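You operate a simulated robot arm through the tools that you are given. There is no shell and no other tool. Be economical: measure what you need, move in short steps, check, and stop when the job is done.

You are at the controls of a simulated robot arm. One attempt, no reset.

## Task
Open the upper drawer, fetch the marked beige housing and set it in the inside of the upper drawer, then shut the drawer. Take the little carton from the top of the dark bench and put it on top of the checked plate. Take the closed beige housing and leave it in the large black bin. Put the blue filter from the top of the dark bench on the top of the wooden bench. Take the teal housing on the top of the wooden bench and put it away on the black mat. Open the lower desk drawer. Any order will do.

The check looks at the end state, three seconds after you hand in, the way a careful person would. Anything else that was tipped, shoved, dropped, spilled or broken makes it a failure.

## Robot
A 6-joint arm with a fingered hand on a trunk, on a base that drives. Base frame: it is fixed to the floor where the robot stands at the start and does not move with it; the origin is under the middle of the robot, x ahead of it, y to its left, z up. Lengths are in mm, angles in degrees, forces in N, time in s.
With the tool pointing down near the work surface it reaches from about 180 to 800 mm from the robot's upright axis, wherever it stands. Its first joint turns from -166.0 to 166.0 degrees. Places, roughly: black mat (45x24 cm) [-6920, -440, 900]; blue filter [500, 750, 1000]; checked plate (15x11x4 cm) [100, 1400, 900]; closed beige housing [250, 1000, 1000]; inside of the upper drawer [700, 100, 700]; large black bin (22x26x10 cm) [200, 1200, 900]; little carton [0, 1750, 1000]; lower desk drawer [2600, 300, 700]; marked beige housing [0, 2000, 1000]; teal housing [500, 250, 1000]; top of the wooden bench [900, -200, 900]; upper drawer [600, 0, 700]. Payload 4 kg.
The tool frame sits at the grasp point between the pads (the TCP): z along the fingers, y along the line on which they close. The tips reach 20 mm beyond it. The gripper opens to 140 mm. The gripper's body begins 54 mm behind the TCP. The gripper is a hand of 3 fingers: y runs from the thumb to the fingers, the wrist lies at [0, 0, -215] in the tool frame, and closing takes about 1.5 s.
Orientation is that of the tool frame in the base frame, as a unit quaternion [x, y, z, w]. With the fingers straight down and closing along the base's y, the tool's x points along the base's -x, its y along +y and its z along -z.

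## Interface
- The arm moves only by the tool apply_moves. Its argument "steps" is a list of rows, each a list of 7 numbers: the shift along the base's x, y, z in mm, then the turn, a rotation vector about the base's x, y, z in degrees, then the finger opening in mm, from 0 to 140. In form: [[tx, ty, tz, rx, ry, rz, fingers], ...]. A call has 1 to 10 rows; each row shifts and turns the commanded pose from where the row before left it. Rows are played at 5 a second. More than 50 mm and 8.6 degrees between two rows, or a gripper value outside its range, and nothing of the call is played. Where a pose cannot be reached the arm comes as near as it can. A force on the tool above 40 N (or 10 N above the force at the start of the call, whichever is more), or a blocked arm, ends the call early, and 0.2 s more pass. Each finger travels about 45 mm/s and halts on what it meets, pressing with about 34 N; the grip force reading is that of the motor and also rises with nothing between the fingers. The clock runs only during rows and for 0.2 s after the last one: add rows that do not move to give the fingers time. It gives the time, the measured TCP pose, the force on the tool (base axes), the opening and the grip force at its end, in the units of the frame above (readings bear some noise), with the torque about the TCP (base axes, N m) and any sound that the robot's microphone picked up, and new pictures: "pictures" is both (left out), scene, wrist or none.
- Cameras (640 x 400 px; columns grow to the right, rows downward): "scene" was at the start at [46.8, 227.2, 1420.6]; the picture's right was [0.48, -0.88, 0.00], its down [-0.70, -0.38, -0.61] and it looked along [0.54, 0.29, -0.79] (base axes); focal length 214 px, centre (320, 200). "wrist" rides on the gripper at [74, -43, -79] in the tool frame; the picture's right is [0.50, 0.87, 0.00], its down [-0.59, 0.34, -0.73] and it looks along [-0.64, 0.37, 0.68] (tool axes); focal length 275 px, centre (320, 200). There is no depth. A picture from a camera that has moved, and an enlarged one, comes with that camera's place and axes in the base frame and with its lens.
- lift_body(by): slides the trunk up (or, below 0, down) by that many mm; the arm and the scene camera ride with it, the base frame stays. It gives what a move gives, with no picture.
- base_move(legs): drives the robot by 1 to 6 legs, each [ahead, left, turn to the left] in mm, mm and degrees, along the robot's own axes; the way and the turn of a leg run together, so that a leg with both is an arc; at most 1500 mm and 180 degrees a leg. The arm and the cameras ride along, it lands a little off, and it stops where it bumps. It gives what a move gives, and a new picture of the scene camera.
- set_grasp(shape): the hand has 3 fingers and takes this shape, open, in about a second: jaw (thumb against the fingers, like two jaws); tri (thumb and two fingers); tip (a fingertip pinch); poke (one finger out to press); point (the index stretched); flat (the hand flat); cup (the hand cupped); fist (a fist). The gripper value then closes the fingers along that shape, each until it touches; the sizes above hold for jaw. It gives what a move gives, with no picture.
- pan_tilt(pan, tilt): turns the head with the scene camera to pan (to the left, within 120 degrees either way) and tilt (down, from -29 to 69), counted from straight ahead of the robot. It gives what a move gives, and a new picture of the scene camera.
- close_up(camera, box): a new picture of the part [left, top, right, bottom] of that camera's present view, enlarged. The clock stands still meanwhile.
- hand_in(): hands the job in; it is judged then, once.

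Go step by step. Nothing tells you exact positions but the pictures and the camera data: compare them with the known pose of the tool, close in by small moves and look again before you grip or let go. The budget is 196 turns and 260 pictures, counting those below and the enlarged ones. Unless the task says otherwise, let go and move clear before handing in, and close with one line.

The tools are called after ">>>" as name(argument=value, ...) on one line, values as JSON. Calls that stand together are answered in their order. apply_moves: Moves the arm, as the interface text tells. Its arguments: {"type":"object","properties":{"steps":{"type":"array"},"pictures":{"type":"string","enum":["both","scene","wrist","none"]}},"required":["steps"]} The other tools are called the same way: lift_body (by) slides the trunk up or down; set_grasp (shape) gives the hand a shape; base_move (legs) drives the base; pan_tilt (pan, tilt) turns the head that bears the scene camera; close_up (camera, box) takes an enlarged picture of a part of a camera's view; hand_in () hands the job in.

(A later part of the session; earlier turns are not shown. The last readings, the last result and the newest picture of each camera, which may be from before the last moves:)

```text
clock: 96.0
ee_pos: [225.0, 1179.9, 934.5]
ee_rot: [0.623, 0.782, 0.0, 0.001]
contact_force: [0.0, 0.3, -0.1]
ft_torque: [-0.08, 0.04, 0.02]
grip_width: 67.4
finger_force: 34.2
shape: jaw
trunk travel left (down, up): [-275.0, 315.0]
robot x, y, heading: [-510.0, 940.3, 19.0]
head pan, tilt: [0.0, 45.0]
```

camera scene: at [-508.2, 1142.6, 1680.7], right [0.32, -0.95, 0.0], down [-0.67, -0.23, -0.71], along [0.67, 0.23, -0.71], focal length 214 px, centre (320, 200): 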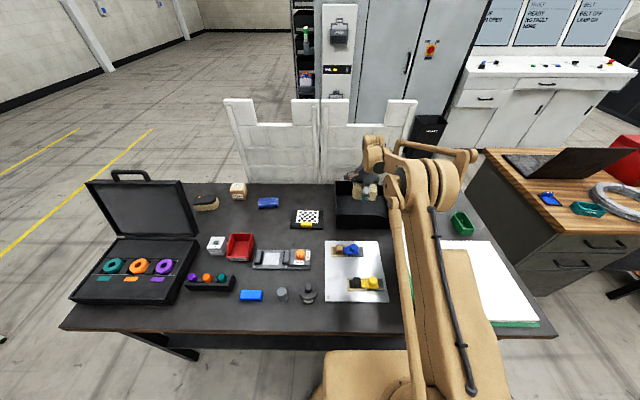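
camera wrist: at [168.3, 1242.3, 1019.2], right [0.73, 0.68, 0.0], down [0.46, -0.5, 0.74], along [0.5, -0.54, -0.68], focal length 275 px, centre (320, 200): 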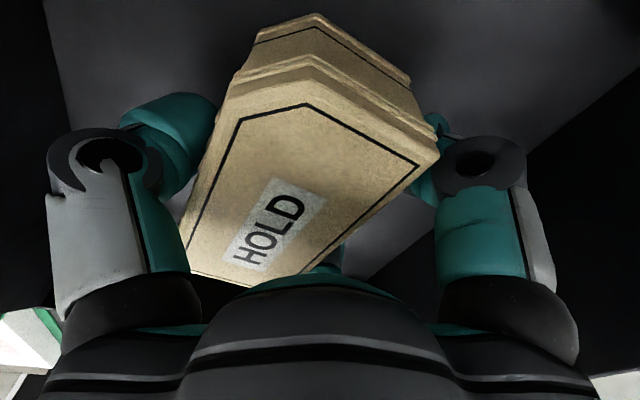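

Contact begins; release gently and rise straight up.

>>> apply_moves(steps=[[0, 0, -1, 0, 0, 0, 60], [0, 0, 0, 0, 0, 0, 75], [0, 0, 0, 0, 0, 0, 90], [0, 0, 0, 0, 0, 0, 95], [0, 0, 30, 0, 0, 0, 95], [0, 0, 45, 0, 0, 0, 95], [0, 0, 45, 0, 0, 0, 95], [0, 0, 45, 0, 0, 0, 95], [0, 0, 45, 0, 0, 0, 95], [0, 0, 45, 0, 0, 0, 95]], pictures="scene")

>>> apply_moves(steps=[[-40, 20, 20, 0, 0, 0, 95], [-40, 20, 20, 0, 0, 0, 95], [-40, 20, 20, 0, 0, 0, 95], [-40, 20, 0, 0, 0, 0, 95], [-40, 20, 0, 0, 0, 0, 95], [-40, 20, 0, 0, 0, 0, 95]], pictures="scene")

>>> close_up(camera="scene", box=[180, 160, 340, 260])

>>> close_up(camera="scene", box=[300, 160, 460, 260])

```text
clock: 98.2
ee_pos: [223.2, 1178.9, 1185.9]
ee_rot: [0.624, 0.782, 0.0, 0.001]
contact_force: [0.1, -0.4, 0.0]
ft_torque: [0.0, -0.01, -0.01]
grip_width: 94.5
finger_force: 0.1
shape: jaw
trunk travel left (down, up): [-275.0, 315.0]
robot x, y, heading: [-507.9, 940.8, 18.8]
head pan, tilt: [0.0, 45.0]
camera scene: at [-509.7, 1142.1, 1680.8], right [0.32, -0.95, 0.0], down [-0.67, -0.23, -0.71], along [0.67, 0.23, -0.71], focal length 214 px, centre (320, 200)
```

scene: 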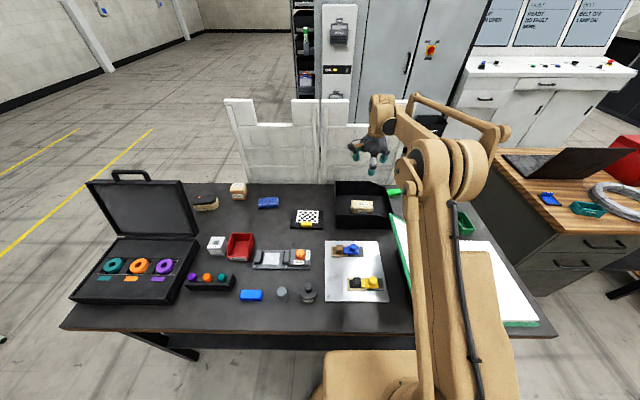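

```text
clock: 99.6
ee_pos: [-13.4, 1298.4, 1246.6]
ee_rot: [0.624, 0.782, 0.0, 0.001]
contact_force: [-0.3, 0.5, -0.4]
ft_torque: [0.02, 0.0, 0.01]
grip_width: 94.4
finger_force: 0.0
shape: jaw
trunk travel left (down, up): [-275.0, 315.0]
robot x, y, heading: [-504.9, 941.3, 18.9]
head pan, tilt: [0.0, 45.0]
camera scene: at [-510.4, 1142.8, 1680.7], right [0.32, -0.95, 0.0], down [-0.67, -0.23, -0.71], along [0.67, 0.23, -0.71], focal length 214 px, centre (320, 200)
```

scene: 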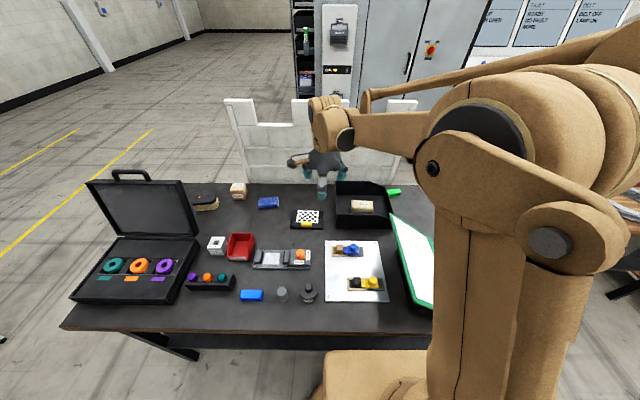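

```text
4.00 times, centred on (260, 210) of scene
camera zoom: at [-510.4, 1142.8, 1680.7], right [0.32, -0.95, 0.0], down [-0.67, -0.23, -0.71], along [0.67, 0.23, -0.71], focal length 858 px, centre (560, 160)
```

zoom: 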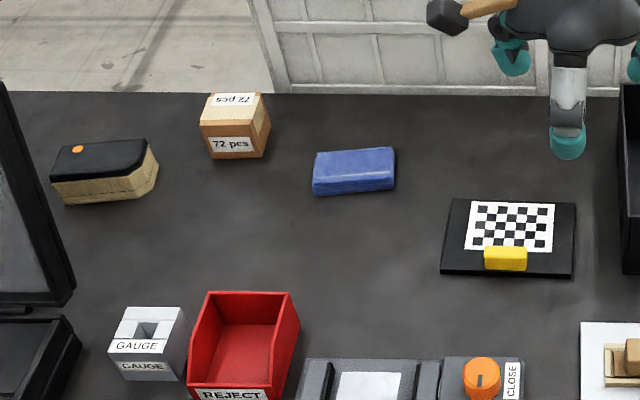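

```text
4.00 times, centred on (380, 210) of scene
camera zoom: at [-510.4, 1142.8, 1680.7], right [0.32, -0.95, 0.0], down [-0.67, -0.23, -0.71], along [0.67, 0.23, -0.71], focal length 858 px, centre (80, 160)
```

zoom: 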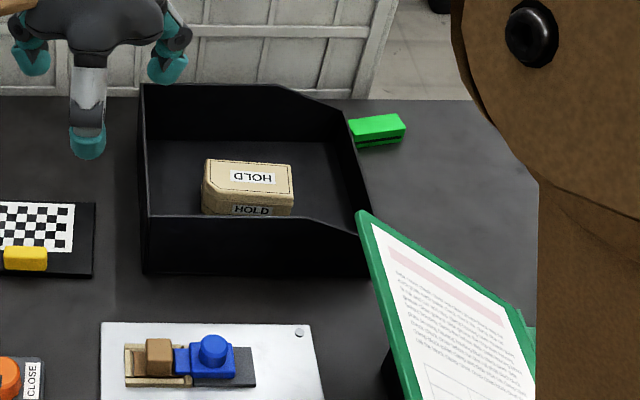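

The HOLD housing lies in the bin. Now retract the arm and drive to the far end of the bench for the carton and marked housing.

>>> apply_moves(steps=[[-33, -27, 0, 0, 0, 0, 95], [-33, -27, 0, 0, 0, 0, 95], [-33, -27, 0, 0, 0, 0, 95], [-33, -27, 0, 0, 0, 0, 95], [-33, -27, 0, 0, 0, 0, 95], [-33, -27, 0, 0, 0, 0, 95], [-33, -27, 0, 0, 0, 0, 95], [-33, -27, 0, 0, 0, 0, 95]], pictures="none")

>>> base_move(legs=[[-70, 0, 0], [0, 1260, 0], [600, 0, 0]])

>>> pan_tilt(pan=-80, tilt=45)

```text
clock: 101.4
ee_pos: [-281.7, 1077.8, 1250.6]
ee_rot: [0.623, 0.782, 0.002, 0.001]
contact_force: [0.2, 0.1, -0.2]
ft_torque: [0.0, -0.05, -0.01]
grip_width: 94.4
finger_force: 0.0
shape: jaw
trunk travel left (down, up): [-275.0, 315.0]
robot x, y, heading: [-505.9, 942.0, 18.9]
head pan, tilt: [0.0, 45.0]
```

```text
clock: 111.5
ee_pos: [-236.3, 2496.9, 1249.6]
ee_rot: [0.6, 0.8, 0.0, 0.0]
contact_force: [0.3, -0.4, -0.1]
ft_torque: [-0.02, 0.02, 0.01]
grip_width: 94.6
finger_force: 0.1
shape: jaw
trunk travel left (down, up): [-275.0, 315.0]
robot x, y, heading: [-453.3, 2346.0, 22.3]
head pan, tilt: [0.0, 45.0]
camera scene: at [-470.2, 2545.2, 1680.8], right [0.38, -0.93, 0.0], down [-0.66, -0.27, -0.71], along [0.65, 0.27, -0.71], focal length 214 px, centre (320, 200)
```

scene: 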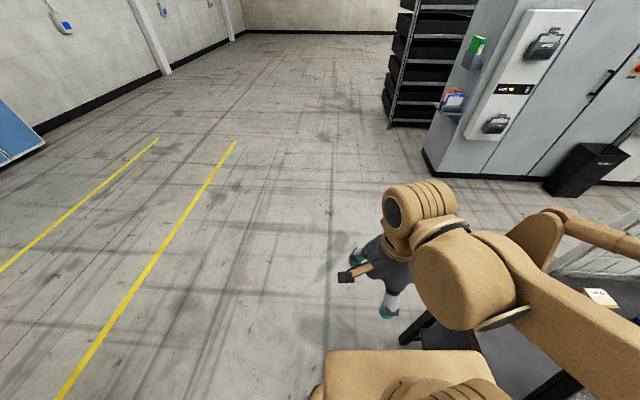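

```text
clock: 113.0
ee_pos: [-238.0, 2498.1, 1249.3]
ee_rot: [0.599, 0.801, 0.0, 0.0]
contact_force: [0.1, 0.4, 0.1]
ft_torque: [0.03, -0.01, -0.03]
grip_width: 94.5
finger_force: 0.0
shape: jaw
trunk travel left (down, up): [-275.0, 315.0]
robot x, y, heading: [-459.2, 2343.5, 22.2]
head pan, tilt: [-80.0, 45.0]
camera scene: at [-502.9, 2445.3, 1680.8], right [-0.85, -0.53, 0.0], down [-0.38, 0.6, -0.71], along [0.38, -0.6, -0.71], focal length 214 px, centre (320, 200)
```

scene: 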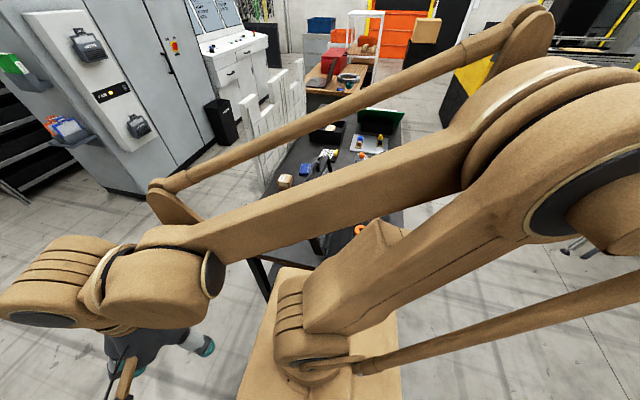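

I'll go further along the end and turn to face the bench so the camera sees it.

>>> base_move(legs=[[270, 20, 0], [0, 0, -92]])

>>> pan_tilt(pan=-10, tilt=50)

```text
clock: 118.9
ee_pos: [-74.8, 2236.2, 1249.3]
ee_rot: [0.994, 0.11, -0.001, 0.001]
contact_force: [0.5, -0.5, 0.2]
ft_torque: [0.02, -0.01, 0.01]
grip_width: 94.3
finger_force: 0.1
shape: jaw
trunk travel left (down, up): [-275.0, 315.0]
robot x, y, heading: [-217.2, 2465.2, -71.4]
head pan, tilt: [-80.0, 45.0]
camera scene: at [-109.3, 2507.5, 1680.8], right [-0.48, 0.88, 0.0], down [0.62, 0.34, -0.71], along [-0.62, -0.34, -0.71], focal length 214 px, centre (320, 200)
```

scene: 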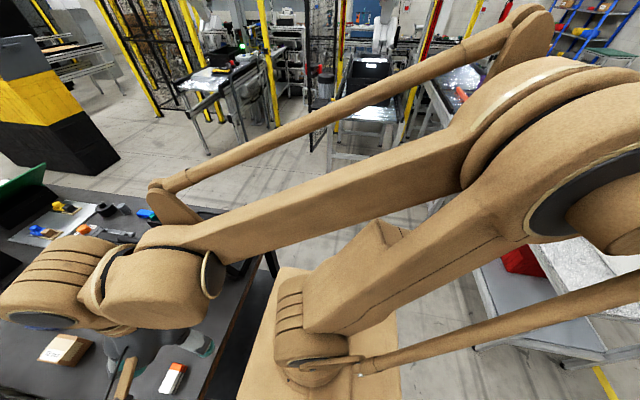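

```text
clock: 120.3
ee_pos: [-76.1, 2236.7, 1249.5]
ee_rot: [0.994, 0.11, -0.001, 0.001]
contact_force: [-0.4, 0.6, -0.3]
ft_torque: [0.01, 0.0, 0.0]
grip_width: 94.4
finger_force: 0.1
shape: jaw
trunk travel left (down, up): [-275.0, 315.0]
robot x, y, heading: [-215.7, 2470.9, -71.7]
head pan, tilt: [-10.0, 50.0]
camera scene: at [-26.6, 2470.1, 1673.9], right [-0.99, -0.15, 0.0], down [-0.11, 0.76, -0.64], along [0.09, -0.64, -0.77], focal length 214 px, centre (320, 200)
```

scene: 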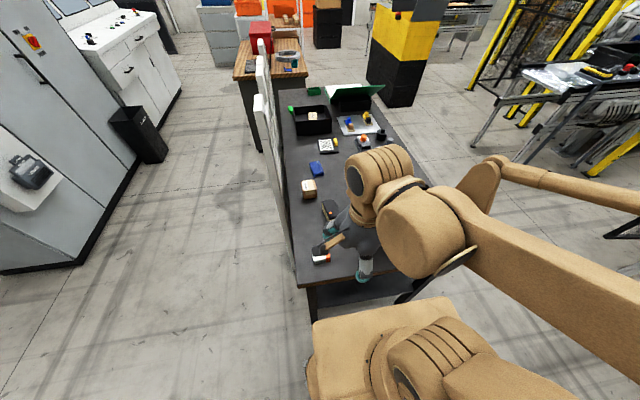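

>>> base_move(legs=[[90, 0, 0]])

>>> apply_moves(steps=[[40, 0, 0, 0, 0, 0, 120], [40, 0, 0, 0, 0, 0, 120], [40, 0, 0, 0, 0, 0, 120], [40, 0, 0, 0, 0, 0, 120]], pictures="scene")

>>> close_up(camera="scene", box=[260, 140, 380, 280])

```text
clock: 121.4
ee_pos: [-46.5, 2151.2, 1248.7]
ee_rot: [0.994, 0.109, -0.002, 0.001]
contact_force: [0.3, -0.1, -0.1]
ft_torque: [0.03, 0.02, -0.04]
grip_width: 94.7
finger_force: 0.0
shape: jaw
trunk travel left (down, up): [-275.0, 315.0]
robot x, y, heading: [-188.4, 2382.0, -71.7]
head pan, tilt: [-10.0, 50.0]
camera scene: at [2.0, 2383.8, 1673.8], right [-0.99, -0.14, 0.0], down [-0.11, 0.76, -0.64], along [0.09, -0.64, -0.77], focal length 214 px, centre (320, 200)
```

scene: 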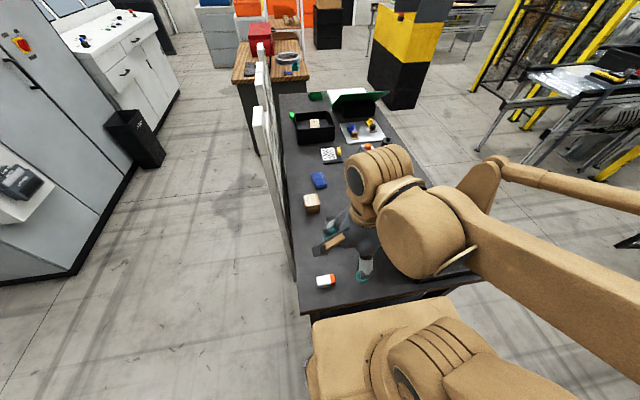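

```text
clock: 122.4
ee_pos: [118.9, 2150.7, 1249.1]
ee_rot: [0.994, 0.109, -0.001, 0.001]
contact_force: [0.0, -0.4, 0.0]
ft_torque: [0.04, 0.03, 0.03]
grip_width: 119.6
finger_force: 0.1
shape: jaw
trunk travel left (down, up): [-275.0, 315.0]
robot x, y, heading: [-185.7, 2383.6, -71.6]
head pan, tilt: [-10.0, 50.0]
camera scene: at [3.2, 2385.4, 1673.7], right [-0.99, -0.14, 0.0], down [-0.11, 0.76, -0.64], along [0.09, -0.64, -0.77], focal length 214 px, centre (320, 200)
```

scene: 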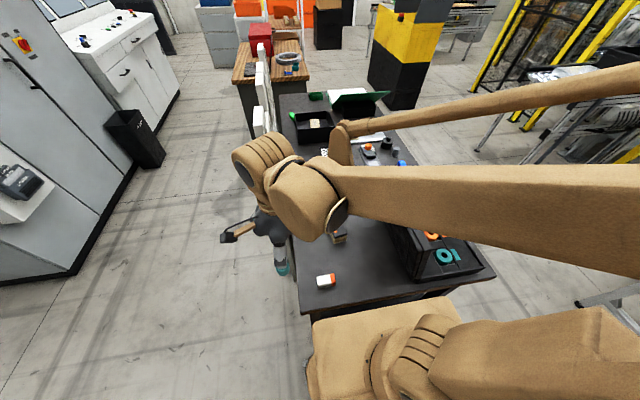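

```text
2.86 times, centred on (320, 210) of scene
camera zoom: at [3.2, 2385.4, 1673.7], right [-0.99, -0.14, 0.0], down [-0.11, 0.76, -0.64], along [0.09, -0.64, -0.77], focal length 613 px, centre (320, 171)
```

zoom: 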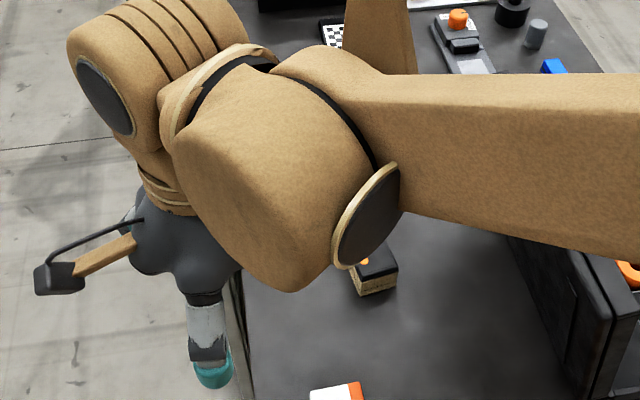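

>>> apply_moves(steps=[[1, -43, 0, 0, 0, 0, 130], [1, -43, 0, 0, 0, 0, 130], [1, -43, 0, 0, 0, 0, 130], [1, -43, 0, 0, 0, 0, 130], [1, -43, -20, 0, 0, 0, 130], [1, -43, -20, 0, 0, 0, 130], [0, -43, -20, 0, 0, 0, 130], [0, -43, -20, 0, 0, 0, 130]], pictures="both")

```text
clock: 124.2
ee_pos: [120.8, 1803.6, 1165.7]
ee_rot: [0.994, 0.109, 0.0, 0.0]
contact_force: [-0.8, -0.2, 0.0]
ft_torque: [0.04, -0.02, 0.03]
grip_width: 129.9
finger_force: 0.2
shape: jaw
trunk travel left (down, up): [-275.0, 315.0]
robot x, y, heading: [-186.2, 2386.6, -71.6]
head pan, tilt: [-10.0, 50.0]
camera scene: at [2.0, 2383.4, 1673.8], right [-0.99, -0.14, 0.0], down [-0.11, 0.76, -0.64], along [0.09, -0.64, -0.77], focal length 214 px, centre (320, 200)
camera wrist: at [184.7, 1862.3, 1244.8], right [0.68, -0.74, 0.0], down [-0.5, -0.46, 0.74], along [-0.54, -0.5, -0.68], focal length 275 px, centre (320, 200)
```

scene: 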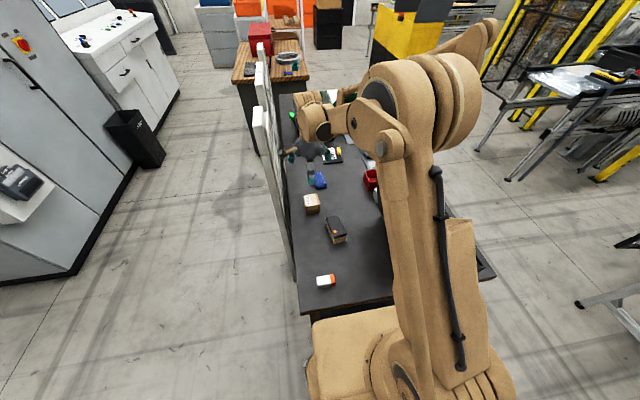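
wrist: 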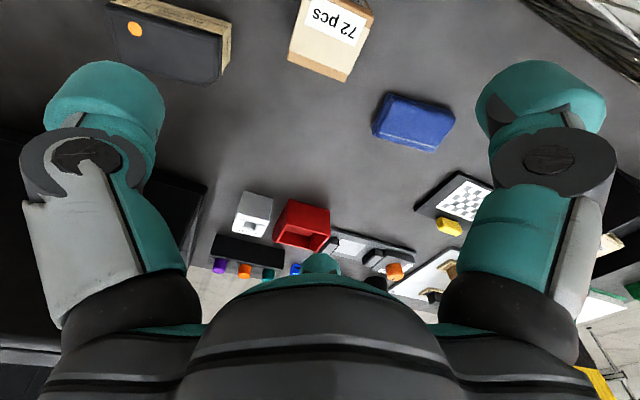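

>>> close_up(camera="scene", box=[250, 90, 370, 250])

>>> close_up(camera="wrist", box=[260, 0, 400, 90])

```text
2.50 times, centred on (310, 170) of scene
camera zoom: at [2.0, 2383.4, 1673.8], right [-0.99, -0.14, 0.0], down [-0.11, 0.76, -0.64], along [0.09, -0.64, -0.77], focal length 536 px, centre (345, 275)
```

zoom: 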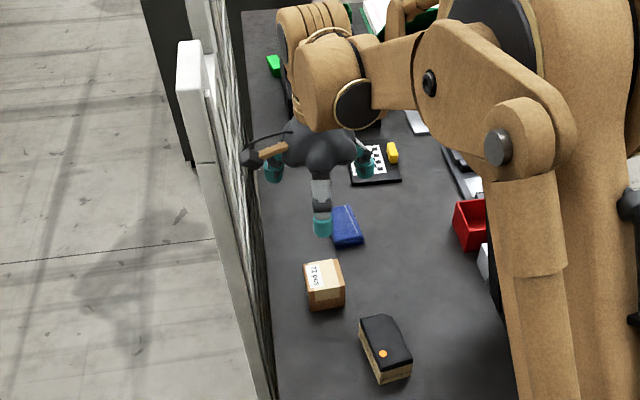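

```text
4.44 times, centred on (330, 45) of wrist
camera zoom: at [184.7, 1862.3, 1244.8], right [0.68, -0.74, 0.0], down [-0.5, -0.46, 0.74], along [-0.54, -0.5, -0.68], focal length 1224 px, centre (276, 889)
```

zoom: 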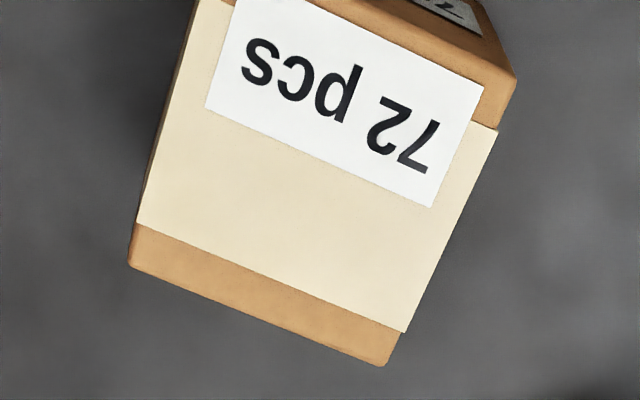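

Carton centre ≈ (122, 1794), faces at −67°/23°. Align and descend; staying clear of the partition.

>>> apply_moves(steps=[[0, -5, -20, 0, 0, 5, 120], [1, -4, -40, 0, 0, 5, 110], [0, 0, -45, 0, 0, 0, 110], [0, 0, -45, 0, 0, 0, 110]], pictures="both")

>>> close_up(camera="scene", box=[260, 130, 360, 250])

```text
clock: 125.2
ee_pos: [119.5, 1799.5, 1020.8]
ee_rot: [0.981, 0.195, -0.002, 0.001]
contact_force: [-0.6, -0.2, -0.9]
ft_torque: [0.0, 0.02, -0.01]
grip_width: 110.2
finger_force: 0.0
shape: jaw
trunk travel left (down, up): [-275.0, 315.0]
robot x, y, heading: [-187.8, 2381.7, -71.6]
head pan, tilt: [-10.0, 50.0]
camera scene: at [2.1, 2384.5, 1673.8], right [-0.99, -0.14, 0.0], down [-0.11, 0.76, -0.64], along [0.09, -0.64, -0.77], focal length 214 px, centre (320, 200)
camera wrist: at [171.8, 1867.9, 1098.3], right [0.79, -0.61, 0.0], down [-0.41, -0.54, 0.74], along [-0.45, -0.58, -0.68], focal length 275 px, centre (320, 200)
```

scene: 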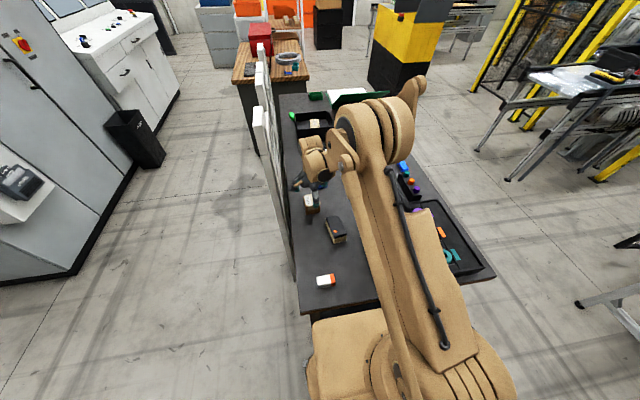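
wrist: 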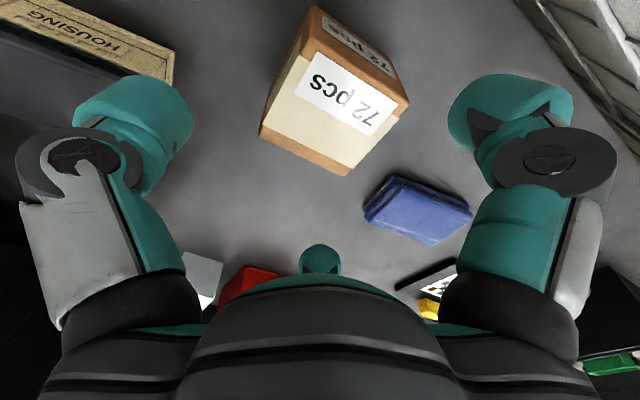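

```text
3.33 times, centred on (310, 190) of scene
camera zoom: at [2.1, 2384.5, 1673.8], right [-0.99, -0.14, 0.0], down [-0.11, 0.76, -0.64], along [0.09, -0.64, -0.77], focal length 715 px, centre (353, 233)
```

zoom: 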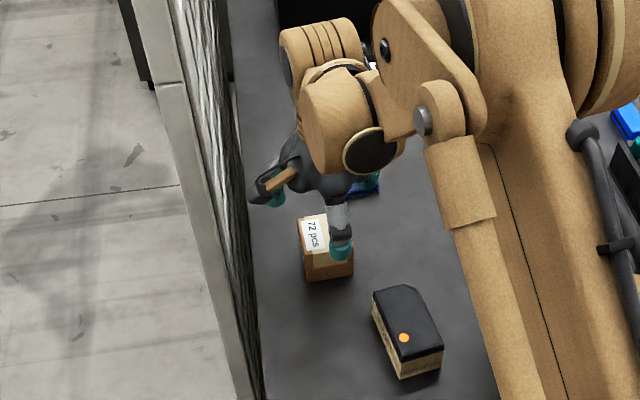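

>>> apply_moves(steps=[[2, -2, -30, 0, 0, 0, 110], [2, -2, -30, 0, 0, 0, 110], [0, 0, -29, 0, 0, 0, 110]], pictures="wrist")

>>> close_up(camera="scene", box=[260, 130, 360, 250])

```text
clock: 126.0
ee_pos: [122.5, 1796.2, 931.4]
ee_rot: [0.981, 0.194, -0.001, 0.0]
contact_force: [0.4, 0.0, 0.0]
ft_torque: [0.0, 0.0, -0.02]
grip_width: 110.4
finger_force: 0.0
shape: jaw
trunk travel left (down, up): [-275.0, 315.0]
robot x, y, heading: [-182.2, 2384.9, -71.6]
head pan, tilt: [-10.0, 50.0]
camera wrist: at [175.5, 1864.7, 1009.3], right [0.79, -0.61, 0.0], down [-0.41, -0.54, 0.74], along [-0.45, -0.58, -0.68], focal length 275 px, centre (320, 200)
```

wrist: 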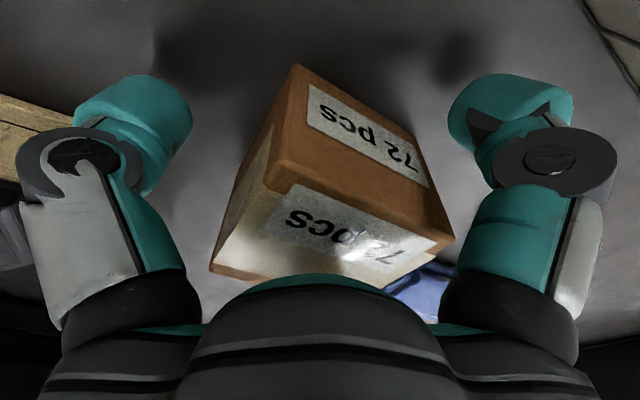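

```text
3.33 times, centred on (310, 190) of scene
camera zoom: at [2.0, 2384.6, 1673.8], right [-0.99, -0.14, 0.0], down [-0.11, 0.76, -0.64], along [0.09, -0.64, -0.77], focal length 715 px, centre (353, 233)
```

zoom: 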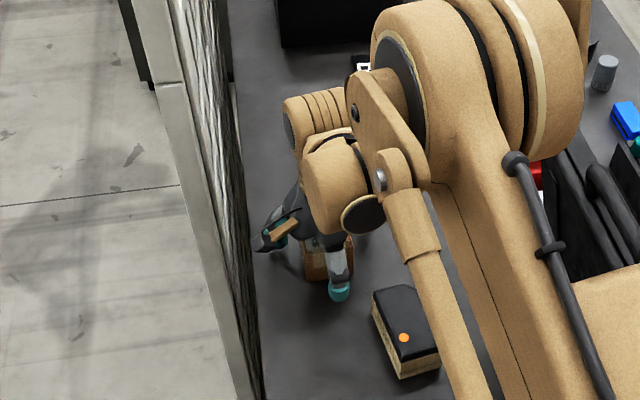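

>>> apply_moves(steps=[[0, 0, 0, 0, 0, 0, 80], [0, 0, 0, 0, 0, 0, 50], [0, 0, 0, 0, 0, 0, 30], [0, 0, 0, 0, 0, 0, 30], [0, 0, 0, 0, 0, 0, 30], [0, 0, 0, 0, 0, 0, 30], [0, 0, 0, 0, 0, 0, 30]], pictures="wrist")

```text
clock: 127.6
ee_pos: [121.5, 1797.1, 931.3]
ee_rot: [0.981, 0.195, 0.0, 0.0]
contact_force: [-0.6, 0.4, -0.1]
ft_torque: [0.02, 0.0, -0.02]
grip_width: 61.7
finger_force: 33.8
shape: jaw
trunk travel left (down, up): [-275.0, 315.0]
robot x, y, heading: [-186.3, 2382.6, -71.8]
head pan, tilt: [-10.0, 50.0]
camera wrist: at [175.3, 1865.2, 1010.0], right [0.79, -0.61, 0.0], down [-0.41, -0.54, 0.74], along [-0.45, -0.58, -0.68], focal length 275 px, centre (320, 200)
```

wrist: 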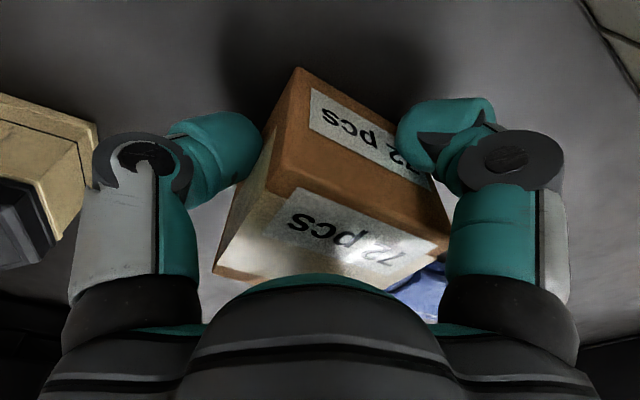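

Gripped (61.7 mm). Lift, retract toward the robot.

>>> apply_moves(steps=[[0, 0, 40, 0, 0, 0, 30], [0, 0, 45, 0, 0, 0, 30], [0, 0, 45, 0, 0, 0, 30], [0, 0, 45, 0, 0, 0, 30], [-5, 0, 45, 0, 0, 0, 30], [-5, 0, 45, 0, 0, 0, 30], [-5, 0, 45, 0, 0, 0, 30]], pictures="wrist")

>>> apply_moves(steps=[[-22, 39, 0, 0, 0, 0, 30], [-22, 39, 0, 0, 0, 0, 30], [-22, 39, 0, 0, 0, 0, 30], [-22, 39, 0, 0, 0, 0, 30], [-22, 39, 0, 0, 0, 0, 30], [-22, 39, 0, 0, 0, 0, 30], [-22, 39, 0, 0, 0, 0, 30], [-22, 39, 0, 0, 0, 0, 30], [-22, 39, 0, 0, 0, 0, 30]], pictures="scene")

```text
clock: 129.2
ee_pos: [108.6, 1791.9, 1240.7]
ee_rot: [0.981, 0.196, -0.001, 0.001]
contact_force: [-0.3, 0.2, -1.2]
ft_torque: [0.0, -0.04, -0.01]
grip_width: 61.3
finger_force: 34.2
shape: jaw
trunk travel left (down, up): [-275.0, 315.0]
robot x, y, heading: [-185.3, 2380.4, -71.7]
head pan, tilt: [-10.0, 50.0]
camera wrist: at [162.7, 1860.8, 1318.7], right [0.79, -0.61, 0.0], down [-0.41, -0.54, 0.74], along [-0.45, -0.58, -0.68], focal length 275 px, centre (320, 200)
```

wrist: 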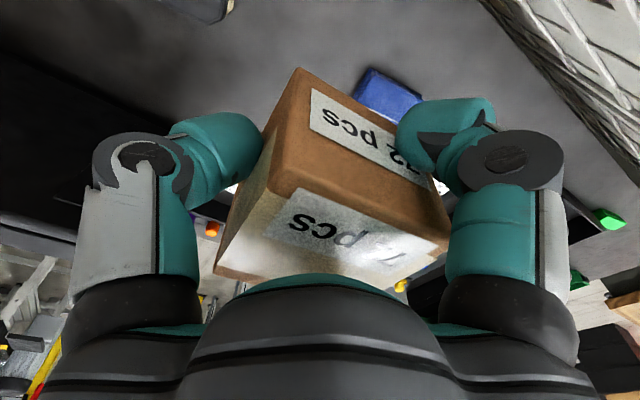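

```text
clock: 131.2
ee_pos: [-93.6, 2148.4, 1241.8]
ee_rot: [0.981, 0.196, 0.0, 0.001]
contact_force: [-1.2, 0.8, -1.4]
ft_torque: [-0.03, 0.02, 0.02]
grip_width: 61.1
finger_force: 34.3
shape: jaw
trunk travel left (down, up): [-275.0, 315.0]
robot x, y, heading: [-186.0, 2381.2, -71.7]
head pan, tilt: [-10.0, 50.0]
camera scene: at [0.3, 2388.5, 1674.0], right [-0.99, -0.14, 0.0], down [-0.11, 0.76, -0.64], along [0.09, -0.64, -0.77], focal length 214 px, centre (320, 200)
```

scene: 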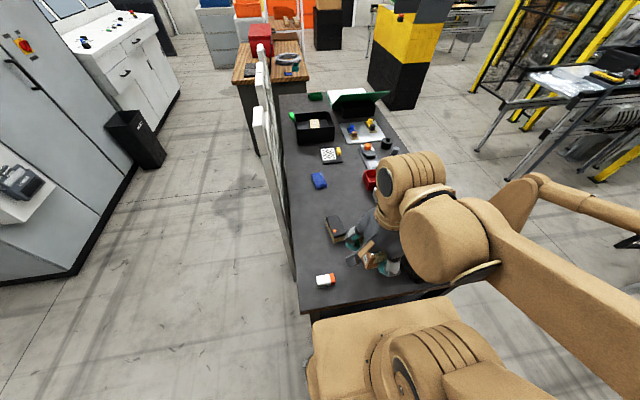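

>>> base_move(legs=[[-110, 0, 0], [0, -820, 0], [0, 0, 90]])

```text
clock: 140.1
ee_pos: [-772.2, 2302.8, 1241.7]
ee_rot: [0.571, 0.821, 0.0, 0.002]
contact_force: [0.4, 0.0, -1.0]
ft_torque: [-0.03, -0.02, 0.0]
grip_width: 61.1
finger_force: 33.6
shape: jaw
trunk travel left (down, up): [-275.0, 315.0]
robot x, y, heading: [-1011.8, 2221.1, 16.4]
head pan, tilt: [-10.0, 50.0]
camera scene: at [-1006.0, 2405.6, 1673.9], right [0.11, -0.99, 0.0], down [-0.76, -0.08, -0.64], along [0.64, 0.07, -0.77], focal length 214 px, centre (320, 200)
```

scene: 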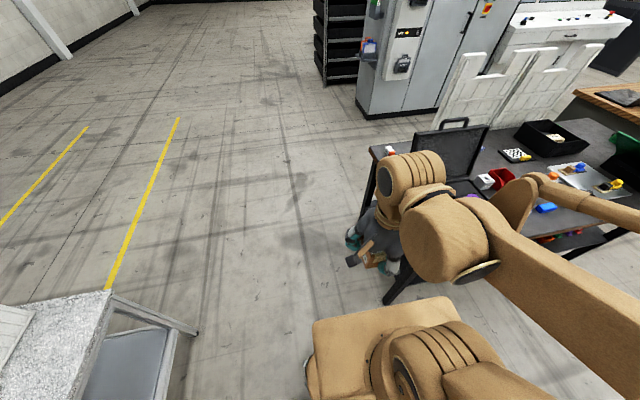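

>>> base_move(legs=[[0, 0, 1.6], [0, -1110, 0], [85, 0, 0]])

>>> pan_tilt(pan=-5, tilt=45)

```text
clock: 146.7
ee_pos: [-374.3, 1298.9, 1241.2]
ee_rot: [0.569, 0.822, -0.001, 0.001]
contact_force: [-1.4, 0.1, -1.8]
ft_torque: [0.01, 0.06, -0.01]
grip_width: 61.0
finger_force: 34.2
shape: jaw
trunk travel left (down, up): [-275.0, 315.0]
robot x, y, heading: [-614.6, 1210.3, 16.7]
head pan, tilt: [-10.0, 50.0]
camera scene: at [-607.7, 1400.9, 1673.8], right [0.11, -0.99, 0.0], down [-0.76, -0.09, -0.64], along [0.64, 0.07, -0.77], focal length 214 px, centre (320, 200)
```

scene: 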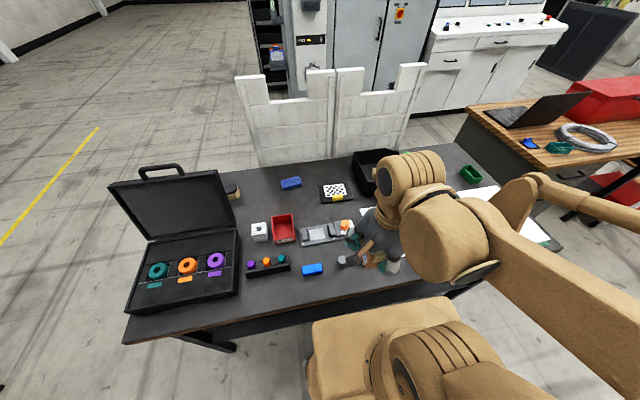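

```text
clock: 147.4
ee_pos: [-375.9, 1297.7, 1241.6]
ee_rot: [0.568, 0.823, 0.0, 0.0]
contact_force: [0.2, -0.3, -2.3]
ft_torque: [-0.03, -0.03, 0.02]
grip_width: 61.0
finger_force: 33.7
shape: jaw
trunk travel left (down, up): [-275.0, 315.0]
robot x, y, heading: [-614.4, 1213.7, 16.4]
head pan, tilt: [-5.0, 45.0]
camera scene: at [-607.0, 1407.5, 1680.8], right [0.2, -0.98, 0.0], down [-0.69, -0.14, -0.71], along [0.69, 0.14, -0.71], focal length 214 px, centre (320, 200)
```

scene: 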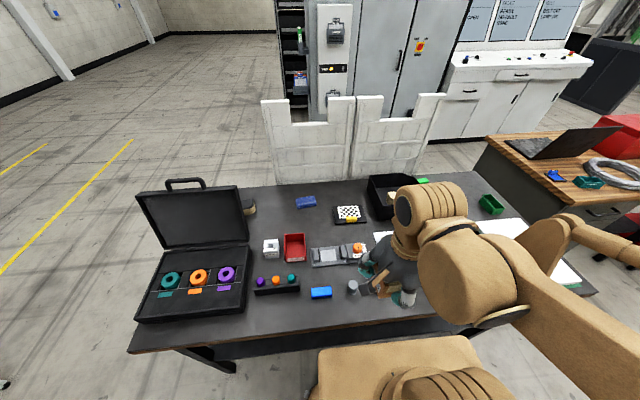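

>>> close_up(camera="scene", box=[310, 180, 390, 250])

```text
5.71 times, centred on (350, 215) of scene
camera zoom: at [-607.0, 1407.5, 1680.8], right [0.2, -0.98, 0.0], down [-0.69, -0.14, -0.71], along [0.69, 0.14, -0.71], focal length 1226 px, centre (149, 114)
```

zoom: 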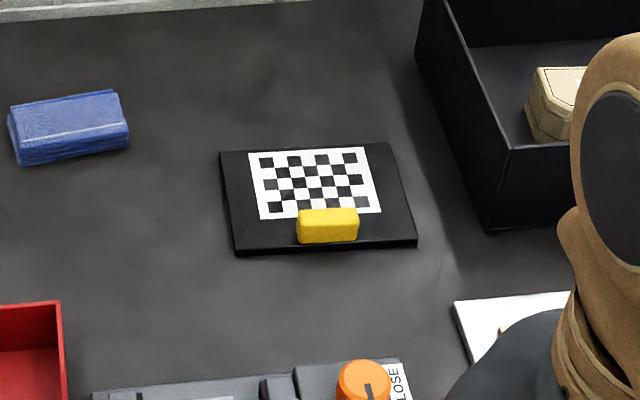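

The plate's free checker area centre is ~(96, 1409), axis 106°. Move over it while turning so the fingers straddle along the plate's long axis.

>>> apply_moves(steps=[[43, 10, 0, 0, 0, 7.8, 30], [43, 10, 0, 0, 0, 7.8, 30], [43, 10, 0, 0, 0, 7.8, 30], [43, 10, 0, 0, 0, 7.8, 30], [43, 10, 0, 0, 0, 7.8, 30], [43, 10, 0, 0, 0, 7.8, 30], [43, 10, 0, 0, 0, 7.8, 30], [43, 10, 0, 0, 0, 7.8, 30], [43, 10, 0, 0, 0, 7.8, 30], [43, 10, 0, 0, 0, 7.8, 30]], pictures="none")

>>> apply_moves(steps=[[41, 11, -20, 0, 0, 7.4, 30], [0, 0, -40, 0, 0, 0, 30], [0, 0, -45, 0, 0, 0, 30], [0, 0, -45, 0, 0, 0, 30]], pictures="both")

>>> close_up(camera="scene", box=[310, 150, 410, 250])

```text
clock: 149.6
ee_pos: [57.0, 1396.3, 1237.9]
ee_rot: [-0.077, 0.997, 0.001, 0.0]
contact_force: [-0.5, -0.6, -1.7]
ft_torque: [-0.01, 0.0, 0.02]
grip_width: 60.5
finger_force: 33.7
shape: jaw
trunk travel left (down, up): [-275.0, 315.0]
robot x, y, heading: [-614.0, 1212.0, 16.6]
head pan, tilt: [-5.0, 45.0]
```

```text
clock: 150.6
ee_pos: [97.5, 1411.6, 1090.7]
ee_rot: [-0.141, 0.99, 0.002, 0.001]
contact_force: [-0.1, -0.5, -1.8]
ft_torque: [0.0, -0.01, -0.04]
grip_width: 60.5
finger_force: 34.0
shape: jaw
trunk travel left (down, up): [-275.0, 315.0]
robot x, y, heading: [-609.3, 1209.9, 16.9]
head pan, tilt: [-5.0, 45.0]
camera scene: at [-606.0, 1407.8, 1680.8], right [0.2, -0.98, 0.0], down [-0.69, -0.14, -0.71], along [0.69, 0.14, -0.71], focal length 214 px, centre (320, 200)
camera wrist: at [39.6, 1350.0, 1169.1], right [-0.72, 0.69, 0.0], down [0.47, 0.49, 0.74], along [0.51, 0.53, -0.68], focal length 275 px, centre (320, 200)
```

scene: 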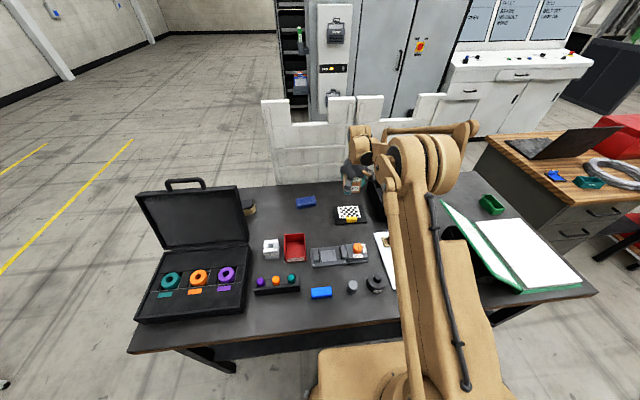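
wrist: 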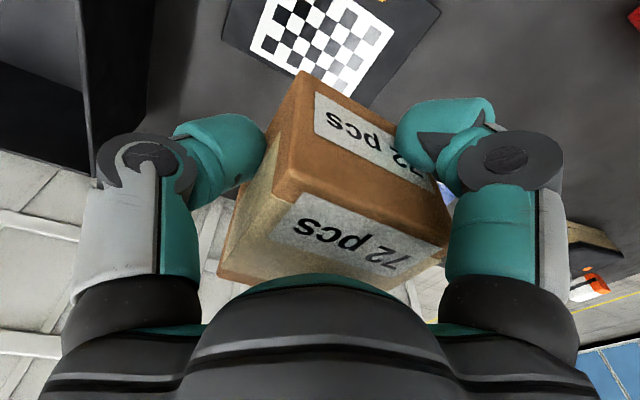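

```text
4.00 times, centred on (360, 200) of scene
camera zoom: at [-606.0, 1407.8, 1680.8], right [0.2, -0.98, 0.0], down [-0.69, -0.14, -0.71], along [0.69, 0.14, -0.71], focal length 858 px, centre (160, 200)
```

zoom: 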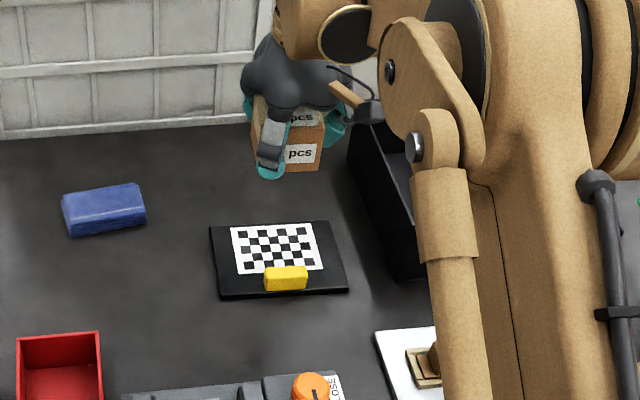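

Target lines up with the checker centre. Lower.

>>> apply_moves(steps=[[3, 0, -40, 0, 0, 0, 30], [0, 0, -40, 0, 0, 0, 30], [0, 0, -35, 0, 0, 0, 30], [0, 0, -15, 0, 0, 0, 30]], pictures="wrist")

>>> close_up(camera="scene", box=[310, 170, 390, 240])

```text
clock: 151.6
ee_pos: [99.2, 1409.7, 961.6]
ee_rot: [-0.14, 0.99, 0.001, 0.0]
contact_force: [0.0, -0.2, -1.9]
ft_torque: [0.0, 0.01, 0.01]
grip_width: 60.2
finger_force: 34.0
shape: jaw
trunk travel left (down, up): [-275.0, 315.0]
robot x, y, heading: [-614.3, 1217.6, 16.4]
head pan, tilt: [-5.0, 45.0]
camera wrist: at [40.9, 1349.0, 1039.8], right [-0.72, 0.69, 0.0], down [0.47, 0.49, 0.74], along [0.51, 0.53, -0.68], focal length 275 px, centre (320, 200)
```

wrist: 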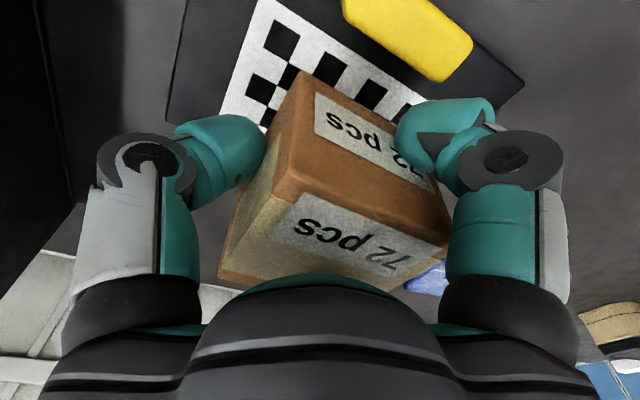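

```text
5.71 times, centred on (350, 205) of scene
camera zoom: at [-605.9, 1407.9, 1680.8], right [0.2, -0.98, 0.0], down [-0.69, -0.14, -0.71], along [0.69, 0.14, -0.71], focal length 1226 px, centre (149, 171)
```

zoom: 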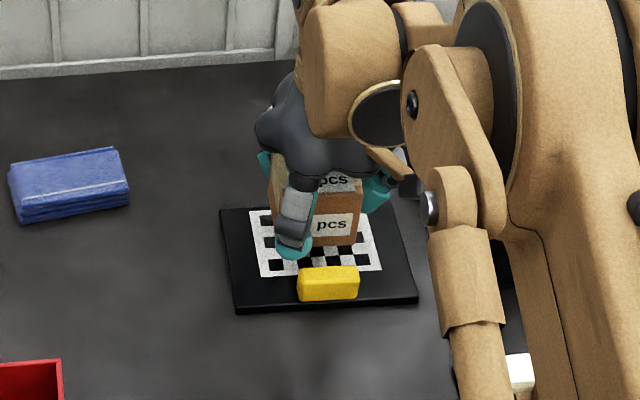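

>>> apply_moves(steps=[[1, 0, -12, 0, 0, 0, 30], [0, 0, -4, 0, 0, 0, 30], [0, 0, -3, 0, 0, 0, 30]], pictures="none")

>>> close_up(camera="scene", box=[310, 170, 390, 240])

```text
clock: 152.4
ee_pos: [100.0, 1412.1, 943.1]
ee_rot: [-0.14, 0.99, 0.001, 0.001]
contact_force: [0.1, 1.2, -0.8]
ft_torque: [0.0, 0.06, -0.06]
grip_width: 60.5
finger_force: 34.0
shape: jaw
trunk travel left (down, up): [-275.0, 315.0]
robot x, y, heading: [-616.9, 1211.8, 16.4]
head pan, tilt: [-5.0, 45.0]
```

```text
5.71 times, centred on (350, 205) of scene
camera zoom: at [-605.8, 1408.2, 1680.8], right [0.2, -0.98, 0.0], down [-0.69, -0.14, -0.71], along [0.69, 0.14, -0.71], focal length 1226 px, centre (149, 171)
```

zoom: 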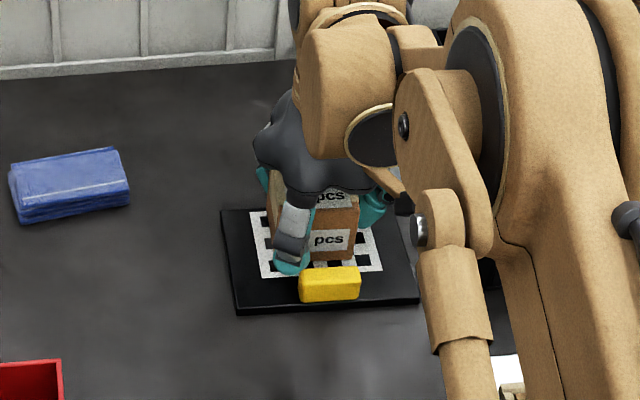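

>>> apply_moves(steps=[[0, 0, -2, 0, 0, 0, 30], [0, 0, 0, 0, 0, 0, 62], [0, 0, 0, 0, 0, 0, 72], [0, 0, 0, 0, 0, 0, 85], [0, 0, 0, 0, 0, 0, 90], [0, 0, 30, 0, 0, 0, 90], [0, 0, 45, 0, 0, 0, 90], [0, 0, 45, 0, 0, 0, 90], [0, 0, 45, 0, 0, 0, 90], [0, 0, 45, 0, 0, 0, 90]], pictures="none")

>>> apply_moves(steps=[[-35, -12, 30, 0, 0, 0, 90], [-43, -12, 20, 0, 0, 0, 90], [-43, -12, 20, 0, 0, 0, 90], [-43, -12, 10, 0, 0, 0, 90], [-43, -12, 0, 0, 0, 0, 90], [-43, -12, 0, 0, 0, 0, 90], [-43, -12, 0, 0, 0, 0, 90], [-43, -12, 0, 0, 0, 0, 90], [-43, -12, 0, 0, 0, 0, 90], [-43, -12, 0, 0, 0, 0, 90]], pictures="scene")

>>> close_up(camera="scene", box=[290, 160, 410, 250])

```text
clock: 154.6
ee_pos: [102.3, 1415.2, 1155.0]
ee_rot: [-0.139, 0.99, 0.001, 0.001]
contact_force: [-0.2, -0.1, 0.1]
ft_torque: [0.01, 0.03, -0.02]
grip_width: 89.5
finger_force: 0.2
shape: jaw
trunk travel left (down, up): [-275.0, 315.0]
robot x, y, heading: [-611.5, 1214.4, 16.5]
head pan, tilt: [-5.0, 45.0]
```

```text
clock: 156.8
ee_pos: [-326.3, 1290.5, 1232.9]
ee_rot: [-0.14, 0.99, 0.001, 0.002]
contact_force: [-1.0, 0.1, -0.3]
ft_torque: [0.02, -0.01, -0.01]
grip_width: 89.5
finger_force: 0.0
shape: jaw
trunk travel left (down, up): [-275.0, 315.0]
robot x, y, heading: [-615.4, 1210.8, 16.5]
head pan, tilt: [-5.0, 45.0]
camera scene: at [-609.1, 1407.1, 1680.9], right [0.2, -0.98, 0.0], down [-0.69, -0.14, -0.71], along [0.69, 0.14, -0.71], focal length 214 px, centre (320, 200)
```

scene: 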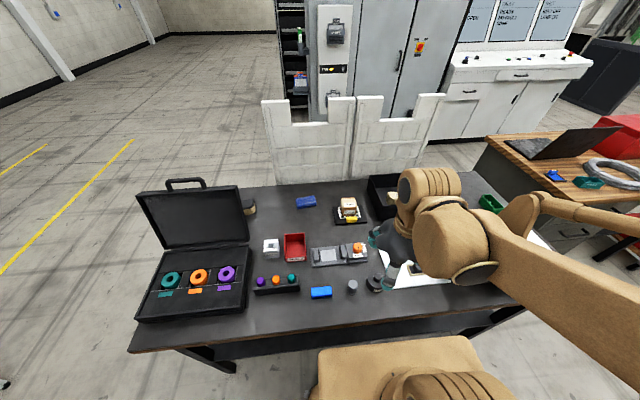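

```text
4.44 times, centred on (350, 205) of scene
camera zoom: at [-609.1, 1407.1, 1680.9], right [0.2, -0.98, 0.0], down [-0.69, -0.14, -0.71], along [0.69, 0.14, -0.71], focal length 953 px, centre (187, 178)
```

zoom: 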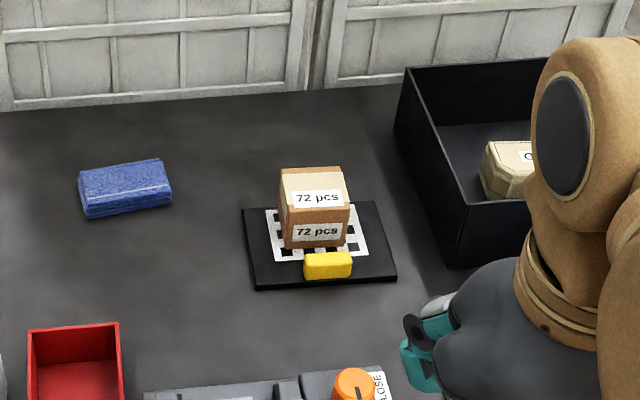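

Carton sits on the checked plate. Back to the far end for the marked housing.

>>> base_move(legs=[[-85, 0, 1.5], [0, 1110, 0], [0, 0, -90], [0, 820, 0], [90, 0, 0]])

>>> pan_tilt(pan=-5, tilt=50)

>>> close_up(camera="scene", box=[260, 150, 380, 290])

```text
clock: 171.6
ee_pos: [-159.6, 2153.2, 1231.8]
ee_rot: [0.576, 0.817, 0.001, 0.001]
contact_force: [0.1, 0.8, -0.6]
ft_torque: [0.03, 0.01, -0.02]
grip_width: 89.3
finger_force: 0.0
shape: jaw
trunk travel left (down, up): [-275.0, 315.0]
robot x, y, heading: [-252.1, 2438.2, -69.9]
head pan, tilt: [-5.0, 45.0]
camera scene: at [-61.0, 2445.1, 1680.7], right [-0.97, -0.26, 0.0], down [-0.18, 0.68, -0.71], along [0.18, -0.68, -0.71], focal length 214 px, centre (320, 200)
```

scene: 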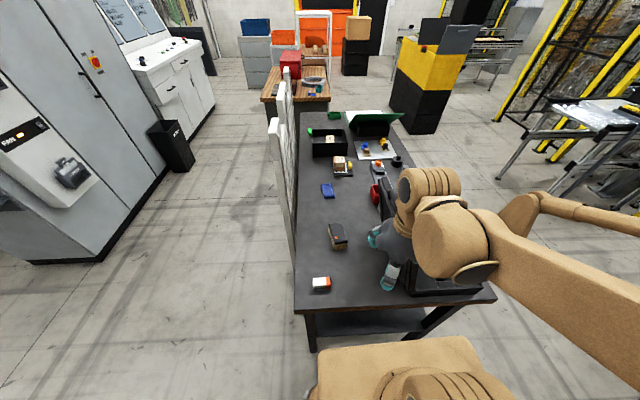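

```text
clock: 172.3
ee_pos: [-160.8, 2154.5, 1232.4]
ee_rot: [0.577, 0.817, 0.001, 0.001]
contact_force: [-0.1, 0.3, 0.5]
ft_torque: [-0.05, 0.01, -0.05]
grip_width: 89.5
finger_force: 0.0
shape: jaw
trunk travel left (down, up): [-275.0, 315.0]
robot x, y, heading: [-252.0, 2439.5, -70.0]
head pan, tilt: [-5.0, 50.0]
camera scene: at [-62.9, 2451.7, 1673.9], right [-0.97, -0.26, 0.0], down [-0.2, 0.74, -0.64], along [0.17, -0.62, -0.77], focal length 214 px, centre (320, 200)
```

scene: 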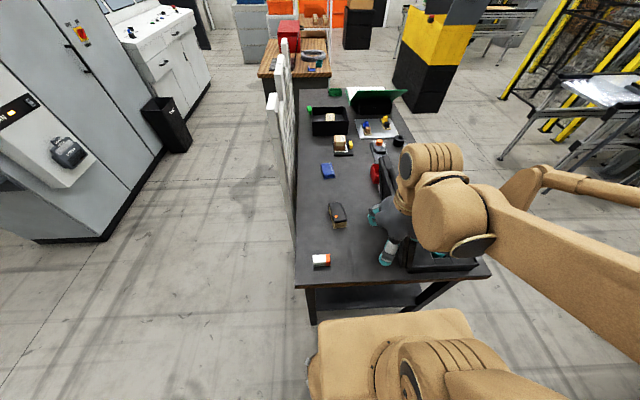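

```text
2.86 times, centred on (320, 220) of scene
camera zoom: at [-62.9, 2451.7, 1673.9], right [-0.97, -0.26, 0.0], down [-0.2, 0.74, -0.64], along [0.17, -0.62, -0.77], focal length 613 px, centre (320, 143)
```

zoom: 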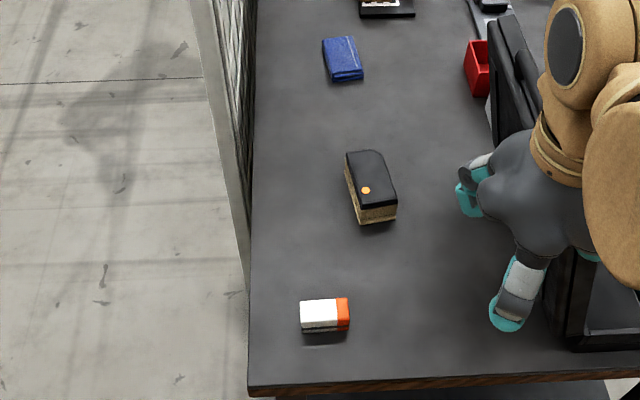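

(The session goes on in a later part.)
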